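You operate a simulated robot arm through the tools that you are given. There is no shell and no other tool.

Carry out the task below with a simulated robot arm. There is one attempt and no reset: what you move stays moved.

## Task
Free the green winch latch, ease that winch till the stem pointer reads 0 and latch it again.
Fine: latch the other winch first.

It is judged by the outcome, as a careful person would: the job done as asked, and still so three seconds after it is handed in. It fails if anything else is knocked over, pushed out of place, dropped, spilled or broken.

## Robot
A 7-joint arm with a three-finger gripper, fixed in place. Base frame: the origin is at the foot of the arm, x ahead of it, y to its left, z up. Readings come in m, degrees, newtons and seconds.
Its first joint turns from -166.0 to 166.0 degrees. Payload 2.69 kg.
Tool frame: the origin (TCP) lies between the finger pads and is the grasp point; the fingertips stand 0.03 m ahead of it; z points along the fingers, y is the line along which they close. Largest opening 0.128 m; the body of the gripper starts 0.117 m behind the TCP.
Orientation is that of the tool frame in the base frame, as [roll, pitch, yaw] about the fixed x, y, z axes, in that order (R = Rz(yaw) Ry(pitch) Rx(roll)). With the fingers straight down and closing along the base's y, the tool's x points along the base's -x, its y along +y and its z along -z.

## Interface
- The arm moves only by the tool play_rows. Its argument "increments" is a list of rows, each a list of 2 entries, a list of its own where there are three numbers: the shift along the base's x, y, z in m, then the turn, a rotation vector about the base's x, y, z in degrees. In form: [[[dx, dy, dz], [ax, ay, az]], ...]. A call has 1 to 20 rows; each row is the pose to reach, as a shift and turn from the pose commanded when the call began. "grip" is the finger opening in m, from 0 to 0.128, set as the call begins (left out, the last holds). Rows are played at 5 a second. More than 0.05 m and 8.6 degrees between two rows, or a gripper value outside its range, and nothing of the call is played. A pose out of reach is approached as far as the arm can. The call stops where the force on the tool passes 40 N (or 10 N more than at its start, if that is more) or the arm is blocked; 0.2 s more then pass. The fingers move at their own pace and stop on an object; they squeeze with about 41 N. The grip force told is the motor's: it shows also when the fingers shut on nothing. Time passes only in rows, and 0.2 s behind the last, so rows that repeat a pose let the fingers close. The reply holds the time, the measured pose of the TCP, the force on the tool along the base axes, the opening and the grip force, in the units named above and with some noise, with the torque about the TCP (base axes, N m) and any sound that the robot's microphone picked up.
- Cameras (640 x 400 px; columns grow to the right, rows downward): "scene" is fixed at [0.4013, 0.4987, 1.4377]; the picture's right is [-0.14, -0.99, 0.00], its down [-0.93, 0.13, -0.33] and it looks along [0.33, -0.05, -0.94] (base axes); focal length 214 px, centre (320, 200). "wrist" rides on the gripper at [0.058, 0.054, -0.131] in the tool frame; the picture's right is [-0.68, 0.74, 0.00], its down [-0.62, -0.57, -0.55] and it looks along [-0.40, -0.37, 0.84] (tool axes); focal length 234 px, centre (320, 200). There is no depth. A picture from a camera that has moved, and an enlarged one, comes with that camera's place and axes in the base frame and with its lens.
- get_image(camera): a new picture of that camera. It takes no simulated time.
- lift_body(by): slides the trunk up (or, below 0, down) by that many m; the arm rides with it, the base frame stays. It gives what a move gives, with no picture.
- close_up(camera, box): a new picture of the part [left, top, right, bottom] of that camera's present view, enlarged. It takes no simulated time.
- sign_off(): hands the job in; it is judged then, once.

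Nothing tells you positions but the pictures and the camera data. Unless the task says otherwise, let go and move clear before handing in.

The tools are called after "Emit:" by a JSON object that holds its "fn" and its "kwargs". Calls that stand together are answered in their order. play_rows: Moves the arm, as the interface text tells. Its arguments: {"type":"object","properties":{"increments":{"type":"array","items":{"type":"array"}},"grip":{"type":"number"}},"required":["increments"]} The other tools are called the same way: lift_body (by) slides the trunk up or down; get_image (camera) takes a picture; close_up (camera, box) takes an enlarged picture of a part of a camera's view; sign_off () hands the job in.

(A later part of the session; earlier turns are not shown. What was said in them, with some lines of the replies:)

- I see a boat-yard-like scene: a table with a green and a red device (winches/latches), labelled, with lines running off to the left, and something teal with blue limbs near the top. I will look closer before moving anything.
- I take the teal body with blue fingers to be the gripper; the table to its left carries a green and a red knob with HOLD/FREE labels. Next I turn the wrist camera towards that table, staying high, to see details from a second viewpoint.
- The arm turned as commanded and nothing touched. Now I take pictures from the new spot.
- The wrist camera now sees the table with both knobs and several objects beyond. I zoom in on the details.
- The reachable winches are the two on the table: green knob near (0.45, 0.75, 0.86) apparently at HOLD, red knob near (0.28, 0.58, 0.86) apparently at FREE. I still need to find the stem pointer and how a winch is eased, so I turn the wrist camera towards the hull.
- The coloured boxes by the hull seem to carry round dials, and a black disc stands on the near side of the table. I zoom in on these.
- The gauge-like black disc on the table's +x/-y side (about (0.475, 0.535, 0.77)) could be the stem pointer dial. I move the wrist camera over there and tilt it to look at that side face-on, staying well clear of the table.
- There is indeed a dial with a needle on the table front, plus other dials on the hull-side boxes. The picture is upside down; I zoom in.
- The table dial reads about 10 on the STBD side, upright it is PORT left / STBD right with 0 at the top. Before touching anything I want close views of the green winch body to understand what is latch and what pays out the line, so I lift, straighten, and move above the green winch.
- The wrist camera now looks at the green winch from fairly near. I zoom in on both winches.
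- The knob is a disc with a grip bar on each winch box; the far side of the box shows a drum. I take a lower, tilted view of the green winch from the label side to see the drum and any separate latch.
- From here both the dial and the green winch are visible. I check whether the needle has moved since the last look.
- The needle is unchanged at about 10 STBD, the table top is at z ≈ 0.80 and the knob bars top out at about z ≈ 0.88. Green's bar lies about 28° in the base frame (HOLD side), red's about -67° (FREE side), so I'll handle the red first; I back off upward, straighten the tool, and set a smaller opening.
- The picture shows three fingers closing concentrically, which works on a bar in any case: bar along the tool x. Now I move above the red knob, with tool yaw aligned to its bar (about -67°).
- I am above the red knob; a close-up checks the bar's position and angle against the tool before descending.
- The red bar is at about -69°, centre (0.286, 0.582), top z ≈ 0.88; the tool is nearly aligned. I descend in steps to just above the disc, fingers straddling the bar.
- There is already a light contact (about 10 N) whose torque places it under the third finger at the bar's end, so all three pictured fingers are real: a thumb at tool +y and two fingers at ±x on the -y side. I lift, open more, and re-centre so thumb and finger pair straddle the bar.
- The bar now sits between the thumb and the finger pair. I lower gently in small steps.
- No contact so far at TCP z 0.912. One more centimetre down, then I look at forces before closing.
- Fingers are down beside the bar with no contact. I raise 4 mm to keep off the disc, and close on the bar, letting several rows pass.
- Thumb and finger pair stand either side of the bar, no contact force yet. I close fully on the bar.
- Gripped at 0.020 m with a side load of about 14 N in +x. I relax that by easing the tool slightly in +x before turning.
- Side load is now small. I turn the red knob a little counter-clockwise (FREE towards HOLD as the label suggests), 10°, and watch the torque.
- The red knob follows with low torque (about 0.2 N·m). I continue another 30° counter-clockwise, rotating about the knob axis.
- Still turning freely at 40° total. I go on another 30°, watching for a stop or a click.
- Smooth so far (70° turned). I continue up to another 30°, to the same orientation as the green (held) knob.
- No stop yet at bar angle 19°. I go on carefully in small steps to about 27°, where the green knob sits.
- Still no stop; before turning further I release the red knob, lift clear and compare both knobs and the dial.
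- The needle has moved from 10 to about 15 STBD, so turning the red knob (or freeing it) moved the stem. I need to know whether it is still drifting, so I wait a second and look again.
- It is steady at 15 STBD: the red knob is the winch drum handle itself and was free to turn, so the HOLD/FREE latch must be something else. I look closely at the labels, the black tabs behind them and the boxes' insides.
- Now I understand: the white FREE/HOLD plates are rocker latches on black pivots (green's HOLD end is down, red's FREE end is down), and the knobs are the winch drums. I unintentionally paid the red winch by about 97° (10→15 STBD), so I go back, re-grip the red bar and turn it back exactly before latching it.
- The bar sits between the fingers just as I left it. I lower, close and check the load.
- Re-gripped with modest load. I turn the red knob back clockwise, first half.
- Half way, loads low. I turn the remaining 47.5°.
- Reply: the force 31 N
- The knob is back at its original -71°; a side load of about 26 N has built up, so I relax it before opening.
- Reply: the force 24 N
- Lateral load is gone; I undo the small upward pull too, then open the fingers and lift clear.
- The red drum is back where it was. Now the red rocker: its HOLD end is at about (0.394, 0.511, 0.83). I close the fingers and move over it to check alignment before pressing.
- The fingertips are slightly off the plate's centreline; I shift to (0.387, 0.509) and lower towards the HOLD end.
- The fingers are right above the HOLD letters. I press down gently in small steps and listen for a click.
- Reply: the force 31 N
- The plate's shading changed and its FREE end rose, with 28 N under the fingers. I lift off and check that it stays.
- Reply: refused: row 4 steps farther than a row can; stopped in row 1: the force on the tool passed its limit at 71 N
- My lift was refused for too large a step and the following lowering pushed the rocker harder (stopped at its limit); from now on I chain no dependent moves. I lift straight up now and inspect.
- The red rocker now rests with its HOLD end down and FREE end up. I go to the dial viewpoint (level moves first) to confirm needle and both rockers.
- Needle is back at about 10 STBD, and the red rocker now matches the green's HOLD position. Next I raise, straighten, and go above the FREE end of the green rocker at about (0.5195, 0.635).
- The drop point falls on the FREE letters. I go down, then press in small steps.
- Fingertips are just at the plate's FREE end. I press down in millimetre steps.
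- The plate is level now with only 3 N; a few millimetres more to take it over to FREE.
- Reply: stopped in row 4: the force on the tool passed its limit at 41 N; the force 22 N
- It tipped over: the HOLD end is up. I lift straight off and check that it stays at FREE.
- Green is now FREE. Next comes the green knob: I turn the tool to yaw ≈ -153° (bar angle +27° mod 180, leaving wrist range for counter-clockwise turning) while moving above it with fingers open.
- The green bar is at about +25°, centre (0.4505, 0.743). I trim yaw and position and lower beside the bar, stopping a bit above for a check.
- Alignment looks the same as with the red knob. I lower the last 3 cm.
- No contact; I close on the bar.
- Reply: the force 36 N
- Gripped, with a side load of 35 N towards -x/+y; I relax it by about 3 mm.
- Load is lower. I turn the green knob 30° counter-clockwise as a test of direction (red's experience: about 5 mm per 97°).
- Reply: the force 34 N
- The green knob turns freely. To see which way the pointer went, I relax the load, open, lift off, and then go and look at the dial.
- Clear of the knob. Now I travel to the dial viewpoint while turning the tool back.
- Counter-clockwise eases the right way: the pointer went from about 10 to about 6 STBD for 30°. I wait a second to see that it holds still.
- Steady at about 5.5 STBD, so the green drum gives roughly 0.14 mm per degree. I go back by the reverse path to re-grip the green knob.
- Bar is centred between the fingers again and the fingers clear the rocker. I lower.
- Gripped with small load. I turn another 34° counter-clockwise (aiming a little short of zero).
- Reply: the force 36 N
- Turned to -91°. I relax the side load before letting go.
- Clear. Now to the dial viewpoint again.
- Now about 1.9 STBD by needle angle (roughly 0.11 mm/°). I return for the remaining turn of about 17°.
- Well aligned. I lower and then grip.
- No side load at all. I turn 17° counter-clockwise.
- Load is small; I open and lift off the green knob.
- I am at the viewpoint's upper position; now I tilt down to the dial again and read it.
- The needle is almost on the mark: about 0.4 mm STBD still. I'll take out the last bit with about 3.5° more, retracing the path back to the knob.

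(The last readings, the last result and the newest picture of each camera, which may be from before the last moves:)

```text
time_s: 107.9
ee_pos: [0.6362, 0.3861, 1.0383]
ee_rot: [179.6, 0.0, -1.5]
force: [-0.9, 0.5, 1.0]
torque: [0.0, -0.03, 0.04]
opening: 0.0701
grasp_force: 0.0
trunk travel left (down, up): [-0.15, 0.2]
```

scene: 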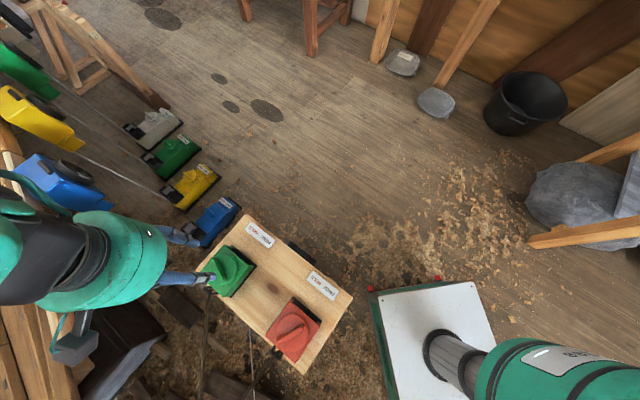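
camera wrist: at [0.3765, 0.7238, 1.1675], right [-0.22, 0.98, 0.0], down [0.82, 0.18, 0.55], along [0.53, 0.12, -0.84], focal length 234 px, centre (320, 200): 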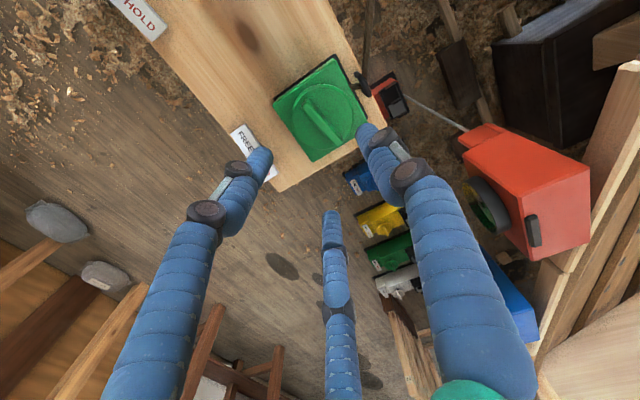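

Emit:
{"fn": "play_rows", "kwargs": {"increments": [[[-0.018, 0.0355, 0], [0, 0, -7.25]], [[-0.036, 0.071, 0], [0, 0, -14.5]], [[-0.054, 0.1065, 0], [0, 0, -21.75]], [[-0.072, 0.142, 0], [0, 0, -29]], [[-0.09, 0.1775, 0], [0, 0, -36.25]], [[-0.108, 0.213, 0], [0, 0, -43.5]], [[-0.126, 0.2485, 0], [0, 0, -50.75]], [[-0.144, 0.284, 0], [0, 0, -58]], [[-0.162, 0.3195, 0], [0, 0, -65.25]], [[-0.18, 0.355, 0], [0, 0, -72.5]], [[-0.18, 0.355, -0.04], [0, 0, -72.5]], [[-0.18, 0.355, -0.08], [0, 0, -72.5]], [[-0.18, 0.355, -0.1], [0, 0, -72.5]]]}}

Emit:
{"fn": "close_up", "kwargs": {"camera": "wrist", "box": [220, 80, 420, 240]}}

```text
time_s: 110.7
ee_pos: [0.4574, 0.7412, 0.9358]
ee_rot: [179.7, 0.2, -73.9]
force: [-0.3, -0.2, -0.2]
torque: [0.0, 0.02, -0.02]
opening: 0.0702
grasp_force: 0.1
trunk travel left (down, up): [-0.15, 0.2]
```

```text
2.50 times, centred on (320, 160) of wrist
camera zoom: at [0.4223, 0.6709, 1.0671], right [-0.89, 0.45, 0.0], down [0.38, 0.75, 0.55], along [0.24, 0.49, -0.84], focal length 585 px, centre (320, 300)
```

zoom: 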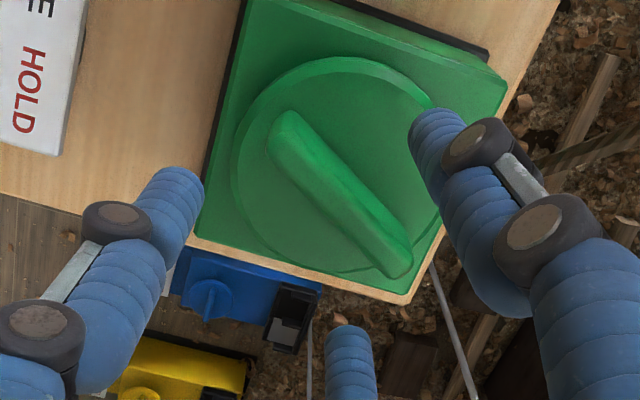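

Emit:
{"fn": "play_rows", "kwargs": {"increments": [[[0, 0, -0.012], [0, 0, 0]], [[0, 0, -0.022], [0, 0, 0]], [[0, 0, -0.029], [0, 0, 0]]]}}

```text
time_s: 111.5
ee_pos: [0.4567, 0.7424, 0.9088]
ee_rot: [179.7, 0.2, -74.1]
force: [-0.6, -0.2, 1.2]
torque: [-0.01, -0.01, 0.01]
opening: 0.07
grasp_force: 0.0
trunk travel left (down, up): [-0.15, 0.2]
```

Down beside the bar without contact; I grip again.

Emit:
{"fn": "play_rows", "kwargs": {"increments": [[[0, 0, 0], [0, 0, 0]], [[0, 0, 0], [0, 0, 0]], [[0, 0, 0], [0, 0, 0]], [[0, 0, 0], [0, 0, 0]]], "grip": 0.0}}

```text
time_s: 112.5
ee_pos: [0.4556, 0.7423, 0.91]
ee_rot: [179.8, 0.0, -74.0]
force: [-9.9, -0.8, -1.6]
torque: [0.09, 0.17, -0.04]
opening: 0.0205
grasp_force: 45.0
trunk travel left (down, up): [-0.15, 0.2]
```

Emit:
{"fn": "play_rows", "kwargs": {"increments": [[[-0.0005, 0.0001, 0], [0, 0, 1.2]], [[-0.0006, 0.0002, 0], [0, 0, 2.4]], [[-0.0006, 0.0003, 0], [0, 0, 3.5]], [[-0.0006, 0.0003, 0], [0, 0, 3.5]]]}}

```text
time_s: 113.5
ee_pos: [0.456, 0.7435, 0.9086]
ee_rot: [179.7, -0.1, -70.5]
force: [-6.2, 3.3, -3.8]
torque: [0.26, 0.1, -0.1]
opening: 0.0203
grasp_force: 45.3
trunk travel left (down, up): [-0.15, 0.2]
```

Turned 3.5° with low loads. I open and lift clear.

Emit:
{"fn": "play_rows", "kwargs": {"increments": [[[0, 0, 0], [0, 0, 0]], [[0, 0, 0], [0, 0, 0]], [[0, 0, 0.03], [0, 0, 0]], [[0, 0, 0.07], [0, 0, 0]], [[0, 0, 0.11], [0, 0, 0]], [[0, 0, 0.13], [0, 0, 0]]], "grip": 0.07}}

```text
time_s: 114.9
ee_pos: [0.4578, 0.7426, 1.0401]
ee_rot: [179.7, 0.0, -70.6]
force: [-0.5, 0.3, 0.1]
torque: [0.03, 0.02, 0.0]
opening: 0.0704
grasp_force: 0.0
trunk travel left (down, up): [-0.15, 0.2]
```

Emit:
{"fn": "play_rows", "kwargs": {"increments": [[[0.018, -0.0355, 0], [0, 0, 6.9]], [[0.036, -0.071, 0], [0, 0, 13.8]], [[0.054, -0.1065, 0], [0, 0, 20.7]], [[0.072, -0.142, 0], [0, 0, 27.6]], [[0.09, -0.1775, 0], [0, 0, 34.5]], [[0.108, -0.213, 0], [0, 0, 41.4]], [[0.126, -0.2485, 0], [0, 0, 48.3]], [[0.144, -0.284, 0], [0, 0, 55.2]], [[0.162, -0.3195, 0], [0, 0, 62.1]], [[0.18, -0.355, 0], [0, 0, 69]]]}}

```text
time_s: 117.1
ee_pos: [0.6369, 0.3855, 1.0386]
ee_rot: [179.7, 0.0, -1.5]
force: [-0.8, 0.7, 0.1]
torque: [0.0, -0.06, 0.03]
opening: 0.0699
grasp_force: 0.1
trunk travel left (down, up): [-0.15, 0.2]
```

Emit:
{"fn": "play_rows", "kwargs": {"increments": [[[0, 0, -0.03], [4, 4, 0]], [[0, 0, -0.06], [8, 8, 0]], [[0, 0, -0.09], [12, 12, 0]], [[0, 0, -0.11], [16, 16, 0]], [[0, 0, -0.125], [20, 20, 0]], [[0, 0, -0.13], [21.2, 21.2, 0]], [[0, 0, -0.13], [21.2, 21.2, 0]]]}}

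Emit:
{"fn": "close_up", "kwargs": {"camera": "wrist", "box": [284, 115, 344, 175]}}

Emit:
{"fn": "close_up", "kwargs": {"camera": "wrist", "box": [294, 145, 334, 175]}}

```text
time_s: 118.7
ee_pos: [0.6345, 0.3898, 0.9087]
ee_rot: [-158.7, 21.3, 2.7]
force: [0.0, 0.1, 0.4]
torque: [0.0, -0.07, -0.04]
opening: 0.0704
grasp_force: 0.0
trunk travel left (down, up): [-0.15, 0.2]
```

```text
6.67 times, centred on (314, 145) of wrist
camera zoom: at [0.7304, 0.2953, 0.982], right [-0.7, -0.72, 0.0], down [-0.33, 0.31, 0.89], along [-0.64, 0.62, -0.45], focal length 1561 px, centre (360, 567)
```

zoom: 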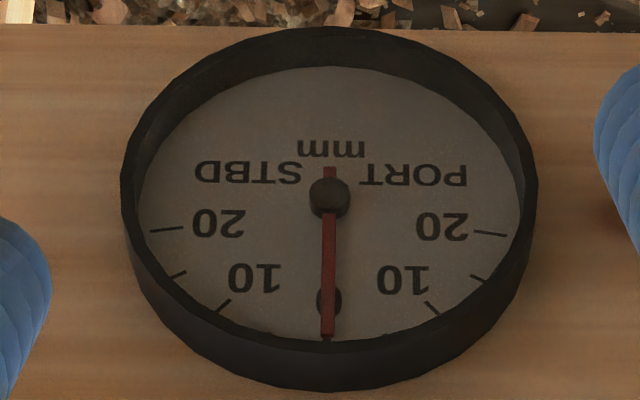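

```text
13.33 times, centred on (314, 160) of wrist
camera zoom: at [0.7304, 0.2953, 0.982], right [-0.7, -0.72, 0.0], down [-0.33, 0.31, 0.89], along [-0.64, 0.62, -0.45], focal length 3122 px, centre (400, 733)
```

zoom: 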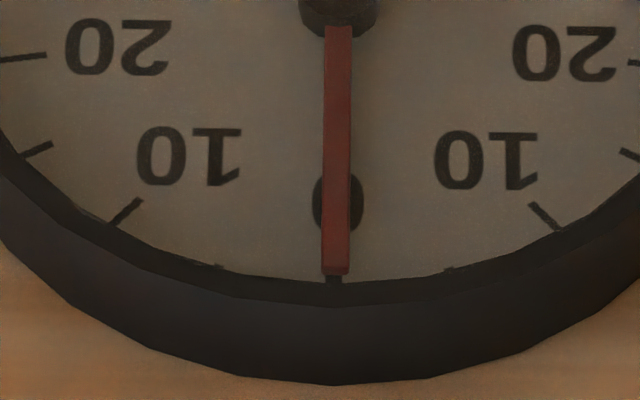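

The needle is now on 0. Now I latch the green again: raise, straighten, close the fingers and go above the HOLD end of the green rocker at about (0.556, 0.673).

Emit:
{"fn": "play_rows", "kwargs": {"increments": [[[0, 0, 0.04], [-5, -5, 0]], [[0, 0, 0.08], [-10, -10, 0]], [[0, 0, 0.11], [-15, -15, 0]], [[0, 0, 0.13], [-20, -20, 0]], [[0, 0, 0.13], [-21.2, -21.2, 0]], [[-0.012, 0.041, 0.13], [-21.2, -21.2, 0]], [[-0.024, 0.082, 0.13], [-21.2, -21.2, 0]], [[-0.036, 0.123, 0.13], [-21.2, -21.2, 0]], [[-0.048, 0.164, 0.13], [-21.2, -21.2, 0]], [[-0.06, 0.205, 0.13], [-21.2, -21.2, 0]], [[-0.071, 0.246, 0.13], [-21.2, -21.2, 0]], [[-0.081, 0.2865, 0.13], [-21.2, -21.2, 0]]], "grip": 0.0}}

Emit:
{"fn": "get_image", "kwargs": {"camera": "wrist"}}

```text
time_s: 121.3
ee_pos: [0.5527, 0.6724, 1.0391]
ee_rot: [179.6, 0.0, -1.5]
force: [0.1, 0.4, -0.8]
torque: [0.03, 0.03, 0.04]
opening: 0.0025
grasp_force: 31.6
trunk travel left (down, up): [-0.15, 0.2]
```

```text
taken
camera wrist: at [0.6105, 0.6189, 1.1702], right [-0.7, -0.72, 0.0], down [-0.6, 0.58, 0.55], along [-0.4, 0.38, -0.84], focal length 234 px, centre (320, 200)
```

wrist: 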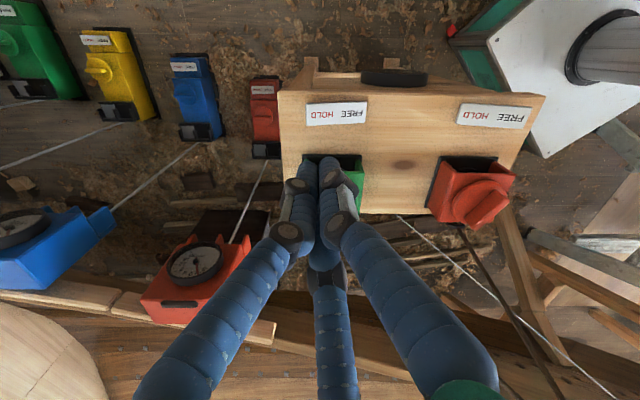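

Emit:
{"fn": "play_rows", "kwargs": {"increments": [[[0.002, 0, -0.04], [0, 0, 0]], [[0.002, 0, -0.08], [0, 0, 0]], [[0.002, 0, -0.12], [0, 0, 0]]]}}

Emit:
{"fn": "close_up", "kwargs": {"camera": "wrist", "box": [220, 60, 420, 220]}}

```text
time_s: 122.1
ee_pos: [0.556, 0.6756, 0.9201]
ee_rot: [179.8, 0.0, -1.5]
force: [-0.4, 0.6, 0.5]
torque: [-0.03, 0.05, -0.01]
opening: 0.0019
grasp_force: 31.5
trunk travel left (down, up): [-0.15, 0.2]
```

```text
2.50 times, centred on (320, 140) of wrist
camera zoom: at [0.6126, 0.6201, 1.051], right [-0.7, -0.72, 0.0], down [-0.6, 0.58, 0.55], along [-0.4, 0.38, -0.84], focal length 585 px, centre (320, 350)
```

zoom: 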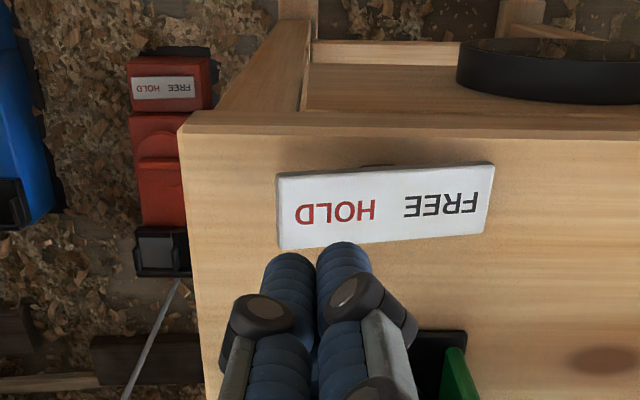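

The drop point falls on the HOLD letters. I lower to just above the plate.

Emit:
{"fn": "play_rows", "kwargs": {"increments": [[[0, 0, -0.03], [0, 0, 0]], [[0, 0, -0.048], [0, 0, 0]], [[0, 0, -0.058], [0, 0, 0]], [[0, 0, -0.063], [0, 0, 0]]]}}

Emit:
{"fn": "close_up", "kwargs": {"camera": "wrist", "box": [220, 60, 420, 220]}}

```text
time_s: 123.1
ee_pos: [0.5579, 0.6738, 0.8571]
ee_rot: [179.6, 0.0, -1.6]
force: [-0.3, 0.0, 0.7]
torque: [0.01, 0.0, -0.02]
opening: 0.002
grasp_force: 31.3
trunk travel left (down, up): [-0.15, 0.2]
```

```text
2.50 times, centred on (320, 140) of wrist
camera zoom: at [0.6145, 0.6192, 0.9878], right [-0.7, -0.72, 0.0], down [-0.6, 0.58, 0.55], along [-0.4, 0.38, -0.84], focal length 585 px, centre (320, 350)
```

zoom: 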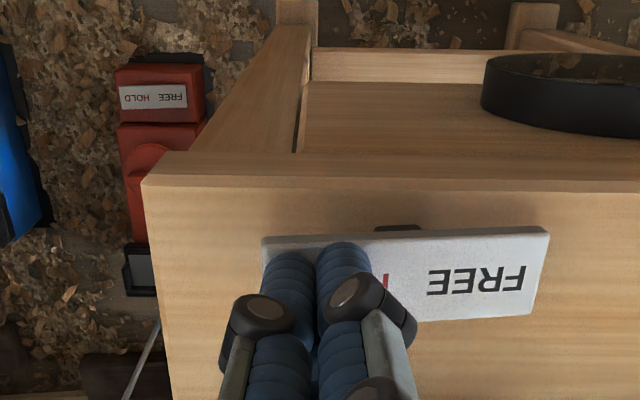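

The fingers are at the plate. I press in small steps.

Emit:
{"fn": "play_rows", "kwargs": {"increments": [[[0, 0, -0.002], [0, 0, 0]], [[0, 0, -0.004], [0, 0, 0]], [[0, 0, -0.006], [0, 0, 0]], [[0, 0, -0.008], [0, 0, 0]], [[0, 0, -0.0095], [0, 0, 0]]]}}

Emit:
{"fn": "close_up", "kwargs": {"camera": "wrist", "box": [220, 60, 420, 220]}}

```text
time_s: 124.3
ee_pos: [0.5581, 0.6746, 0.8483]
ee_rot: [179.8, 0.0, -1.5]
force: [2.6, 0.8, 9.0]
torque: [-0.09, -0.04, 0.05]
opening: 0.0021
grasp_force: 31.4
trunk travel left (down, up): [-0.15, 0.2]
```

```text
2.50 times, centred on (320, 140) of wrist
camera zoom: at [0.6139, 0.62, 0.9787], right [-0.7, -0.72, 0.0], down [-0.6, 0.58, 0.55], along [-0.39, 0.38, -0.84], focal length 585 px, centre (320, 350)
```

zoom: 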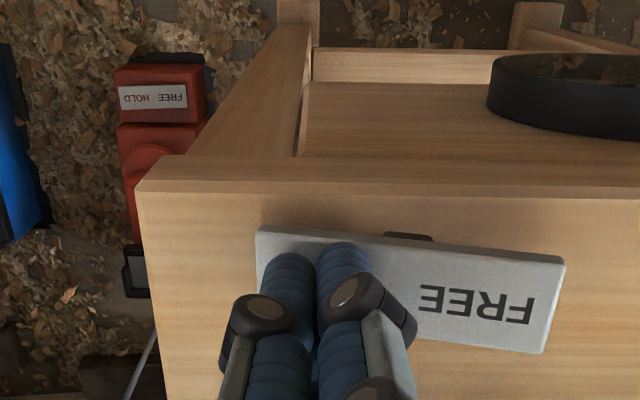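

It has tipped to HOLD (FREE end up). One more small push to be sure it is fully home.

Emit:
{"fn": "play_rows", "kwargs": {"increments": [[[0, 0, -0.0008], [0, 0, 0]], [[0, 0, -0.0016], [0, 0, 0]]]}}

```text
time_s: 124.9
ee_pos: [0.5564, 0.6735, 0.8479]
ee_rot: [180.0, -0.1, -1.6]
force: [0.7, -0.6, 26.6]
torque: [-0.41, 0.08, -0.01]
opening: 0.0022
grasp_force: 31.3
trunk travel left (down, up): [-0.15, 0.2]
```

Fully down against its stop (27 N). I lift straight off.

Emit:
{"fn": "play_rows", "kwargs": {"increments": [[[0, 0, 0.02], [0, 0, 0]], [[0, 0, 0.06], [0, 0, 0]], [[0, 0, 0.1], [0, 0, 0]], [[0, 0, 0.14], [0, 0, 0]], [[0, 0, 0.18], [0, 0, 0]]]}}

```text
time_s: 126.1
ee_pos: [0.5562, 0.676, 1.0252]
ee_rot: [179.7, 0.0, -1.5]
force: [-0.6, -0.2, -0.9]
torque: [0.03, 0.0, -0.03]
opening: 0.0019
grasp_force: 31.4
trunk travel left (down, up): [-0.15, 0.2]
```

Now back to the dial viewpoint for a last check of needle and both rockers.

Emit:
{"fn": "play_rows", "kwargs": {"increments": [[[0.012, -0.041, 0.005], [0, 0, 0]], [[0.024, -0.082, 0.01], [0, 0, 0]], [[0.036, -0.123, 0.013], [0, 0, 0]], [[0.048, -0.164, 0.013], [0, 0, 0]], [[0.06, -0.205, 0.013], [0, 0, 0]], [[0.071, -0.246, 0.013], [0, 0, 0]], [[0.079, -0.2865, 0.013], [0, 0, 0]]], "grip": 0.07}}

```text
time_s: 127.7
ee_pos: [0.6358, 0.3873, 1.0409]
ee_rot: [179.7, 0.1, -1.4]
force: [0.1, 0.2, 0.4]
torque: [0.02, 0.02, 0.02]
opening: 0.0698
grasp_force: 0.1
trunk travel left (down, up): [-0.15, 0.2]
```

Emit:
{"fn": "play_rows", "kwargs": {"increments": [[[0, 0, -0.03], [4, 4, 0]], [[0, 0, -0.06], [8, 8, 0]], [[0, 0, -0.09], [12, 12, 0]], [[0, 0, -0.11], [16, 16, 0]], [[0, 0, -0.125], [20, 20, 0]], [[0, 0, -0.13], [21.2, 21.2, 0]], [[0, 0, -0.13], [21.2, 21.2, 0]]]}}

Emit:
{"fn": "close_up", "kwargs": {"camera": "wrist", "box": [284, 115, 344, 175]}}

Emit:
{"fn": "close_up", "kwargs": {"camera": "wrist", "box": [200, 190, 420, 300]}}

Emit:
{"fn": "close_up", "kwargs": {"camera": "scene", "box": [180, 215, 370, 385]}}

Emit:
{"fn": "get_image", "kwargs": {"camera": "scene"}}

```text
time_s: 129.3
ee_pos: [0.6356, 0.3874, 0.9083]
ee_rot: [-158.6, 21.3, 2.6]
force: [-0.2, 0.1, 0.4]
torque: [0.02, -0.05, -0.01]
opening: 0.07
grasp_force: 0.1
trunk travel left (down, up): [-0.15, 0.2]
```

```text
6.67 times, centred on (314, 145) of wrist
camera zoom: at [0.7309, 0.294, 0.9818], right [-0.7, -0.72, 0.0], down [-0.33, 0.31, 0.89], along [-0.64, 0.62, -0.45], focal length 1561 px, centre (360, 567)
```

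zoom: 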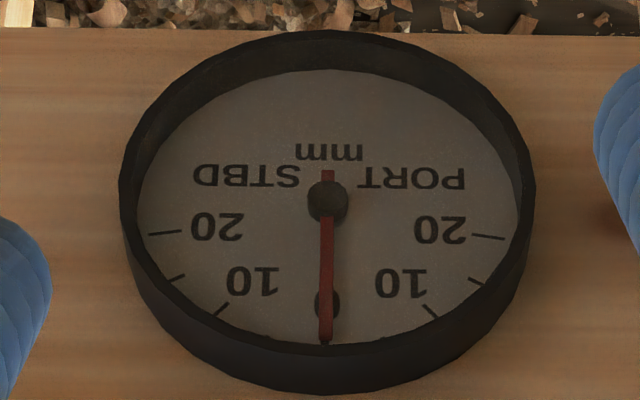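

```text
2.91 times, centred on (310, 245) of wrist
camera zoom: at [0.7309, 0.294, 0.9818], right [-0.7, -0.72, 0.0], down [-0.33, 0.31, 0.89], along [-0.64, 0.62, -0.45], focal length 681 px, centre (349, 69)
```

zoom: 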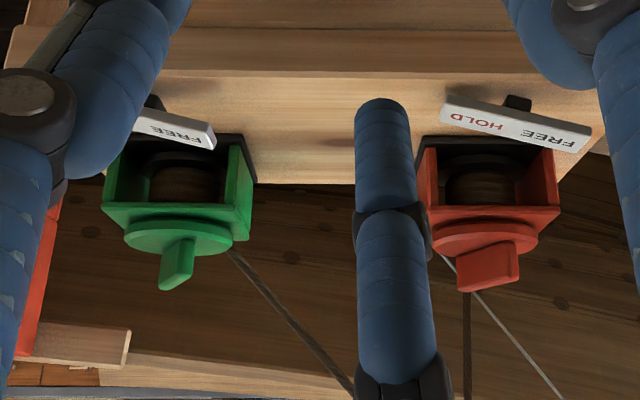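

```text
2.35 times, centred on (275, 300) of scene
camera zoom: at [0.4013, 0.4987, 1.4377], right [-0.14, -0.99, 0.0], down [-0.93, 0.13, -0.33], along [0.33, -0.05, -0.94], focal length 505 px, centre (426, -35)
```

zoom: 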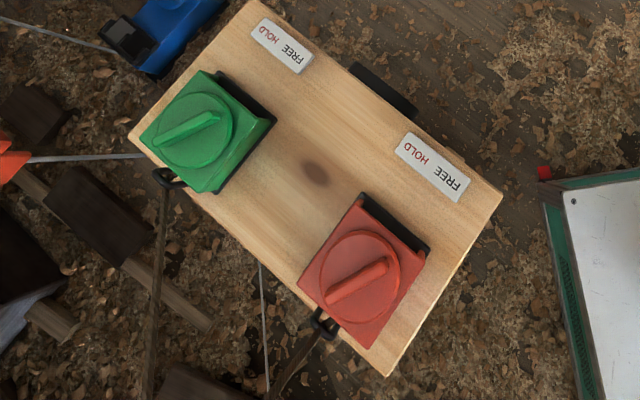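

```text
taken
```

scene: 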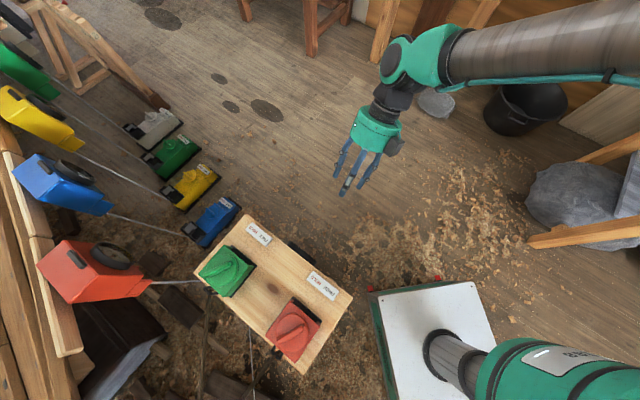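

The needle reads 0 and both rockers are at HOLD, the arm is clear. I back the arm up and wait a moment to confirm everything stays.

Emit:
{"fn": "play_rows", "kwargs": {"increments": [[[0, 0, 0], [0, 0, 0]], [[0, 0, 0], [0, 0, 0]], [[0, 0, 0], [0, 0, 0]], [[0, 0, 0], [0, 0, 0]], [[0, 0, 0], [0, 0, 0]], [[0, 0, 0], [0, 0, 0]], [[0, 0, 0], [0, 0, 0]], [[0, 0, 0], [0, 0, 0]], [[0, 0, 0], [0, 0, 0]], [[0, 0, 0], [0, 0, 0]], [[0, 0, 0], [0, 0, 0]], [[0, 0, 0], [0, 0, 0]], [[0, 0, 0], [0, 0, 0]], [[0, 0, 0], [0, 0, 0]], [[0, 0, 0], [0, 0, 0]]]}}

Emit:
{"fn": "close_up", "kwargs": {"camera": "wrist", "box": [294, 145, 334, 175]}}

```text
time_s: 132.5
ee_pos: [0.635, 0.3873, 0.908]
ee_rot: [-158.6, 21.4, 2.7]
force: [-0.4, -0.4, 0.4]
torque: [0.01, -0.03, -0.02]
opening: 0.0699
grasp_force: 0.0
trunk travel left (down, up): [-0.15, 0.2]
```

```text
13.33 times, centred on (314, 160) of wrist
camera zoom: at [0.7314, 0.2942, 0.9818], right [-0.7, -0.72, 0.0], down [-0.33, 0.31, 0.89], along [-0.64, 0.62, -0.45], focal length 3122 px, centre (400, 733)
```

zoom: 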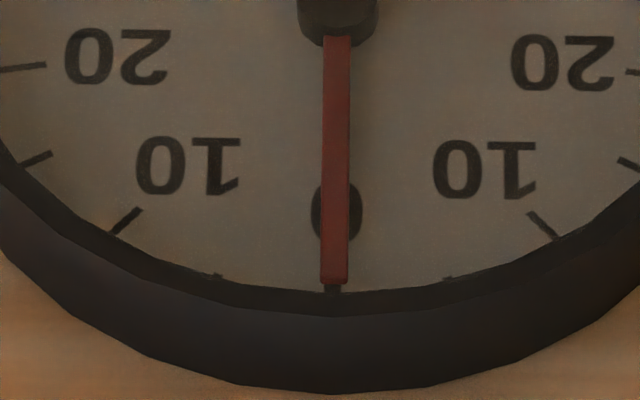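

After three more seconds the needle still stands exactly on 0; both winches are latched, the gripper is open and clear of everything. I hand the job in.

Emit:
{"fn": "sign_off", "kwargs": {}}

```text
The job is handed in.
```

The stem pointer reads 0, and both the red and green winch latches are at HOLD. I watched the needle for three seconds before handing in and it didn't move. The gripper was open and clear.

Two things went wrong on the way, and I corrected the first:

- **Red winch turned by mistake:** I first took the knobs for the latches and turned the red winch about 97° while it was still free. That moved the pointer from about 10 to about 15 STBD. I turned it back the same amount, and the pointer returned to about 10 before I latched red.
- **Hard press on the red latch:** After I pressed the red latch to HOLD, a lift command was refused and the next one pushed down on it. The arm stopped at 71 N. The latch looked undamaged and stayed at HOLD.

After latching red, I freed the green latch and eased that winch about 85° counter-clockwise in four steps. I read the dial after each step, then latched green again.
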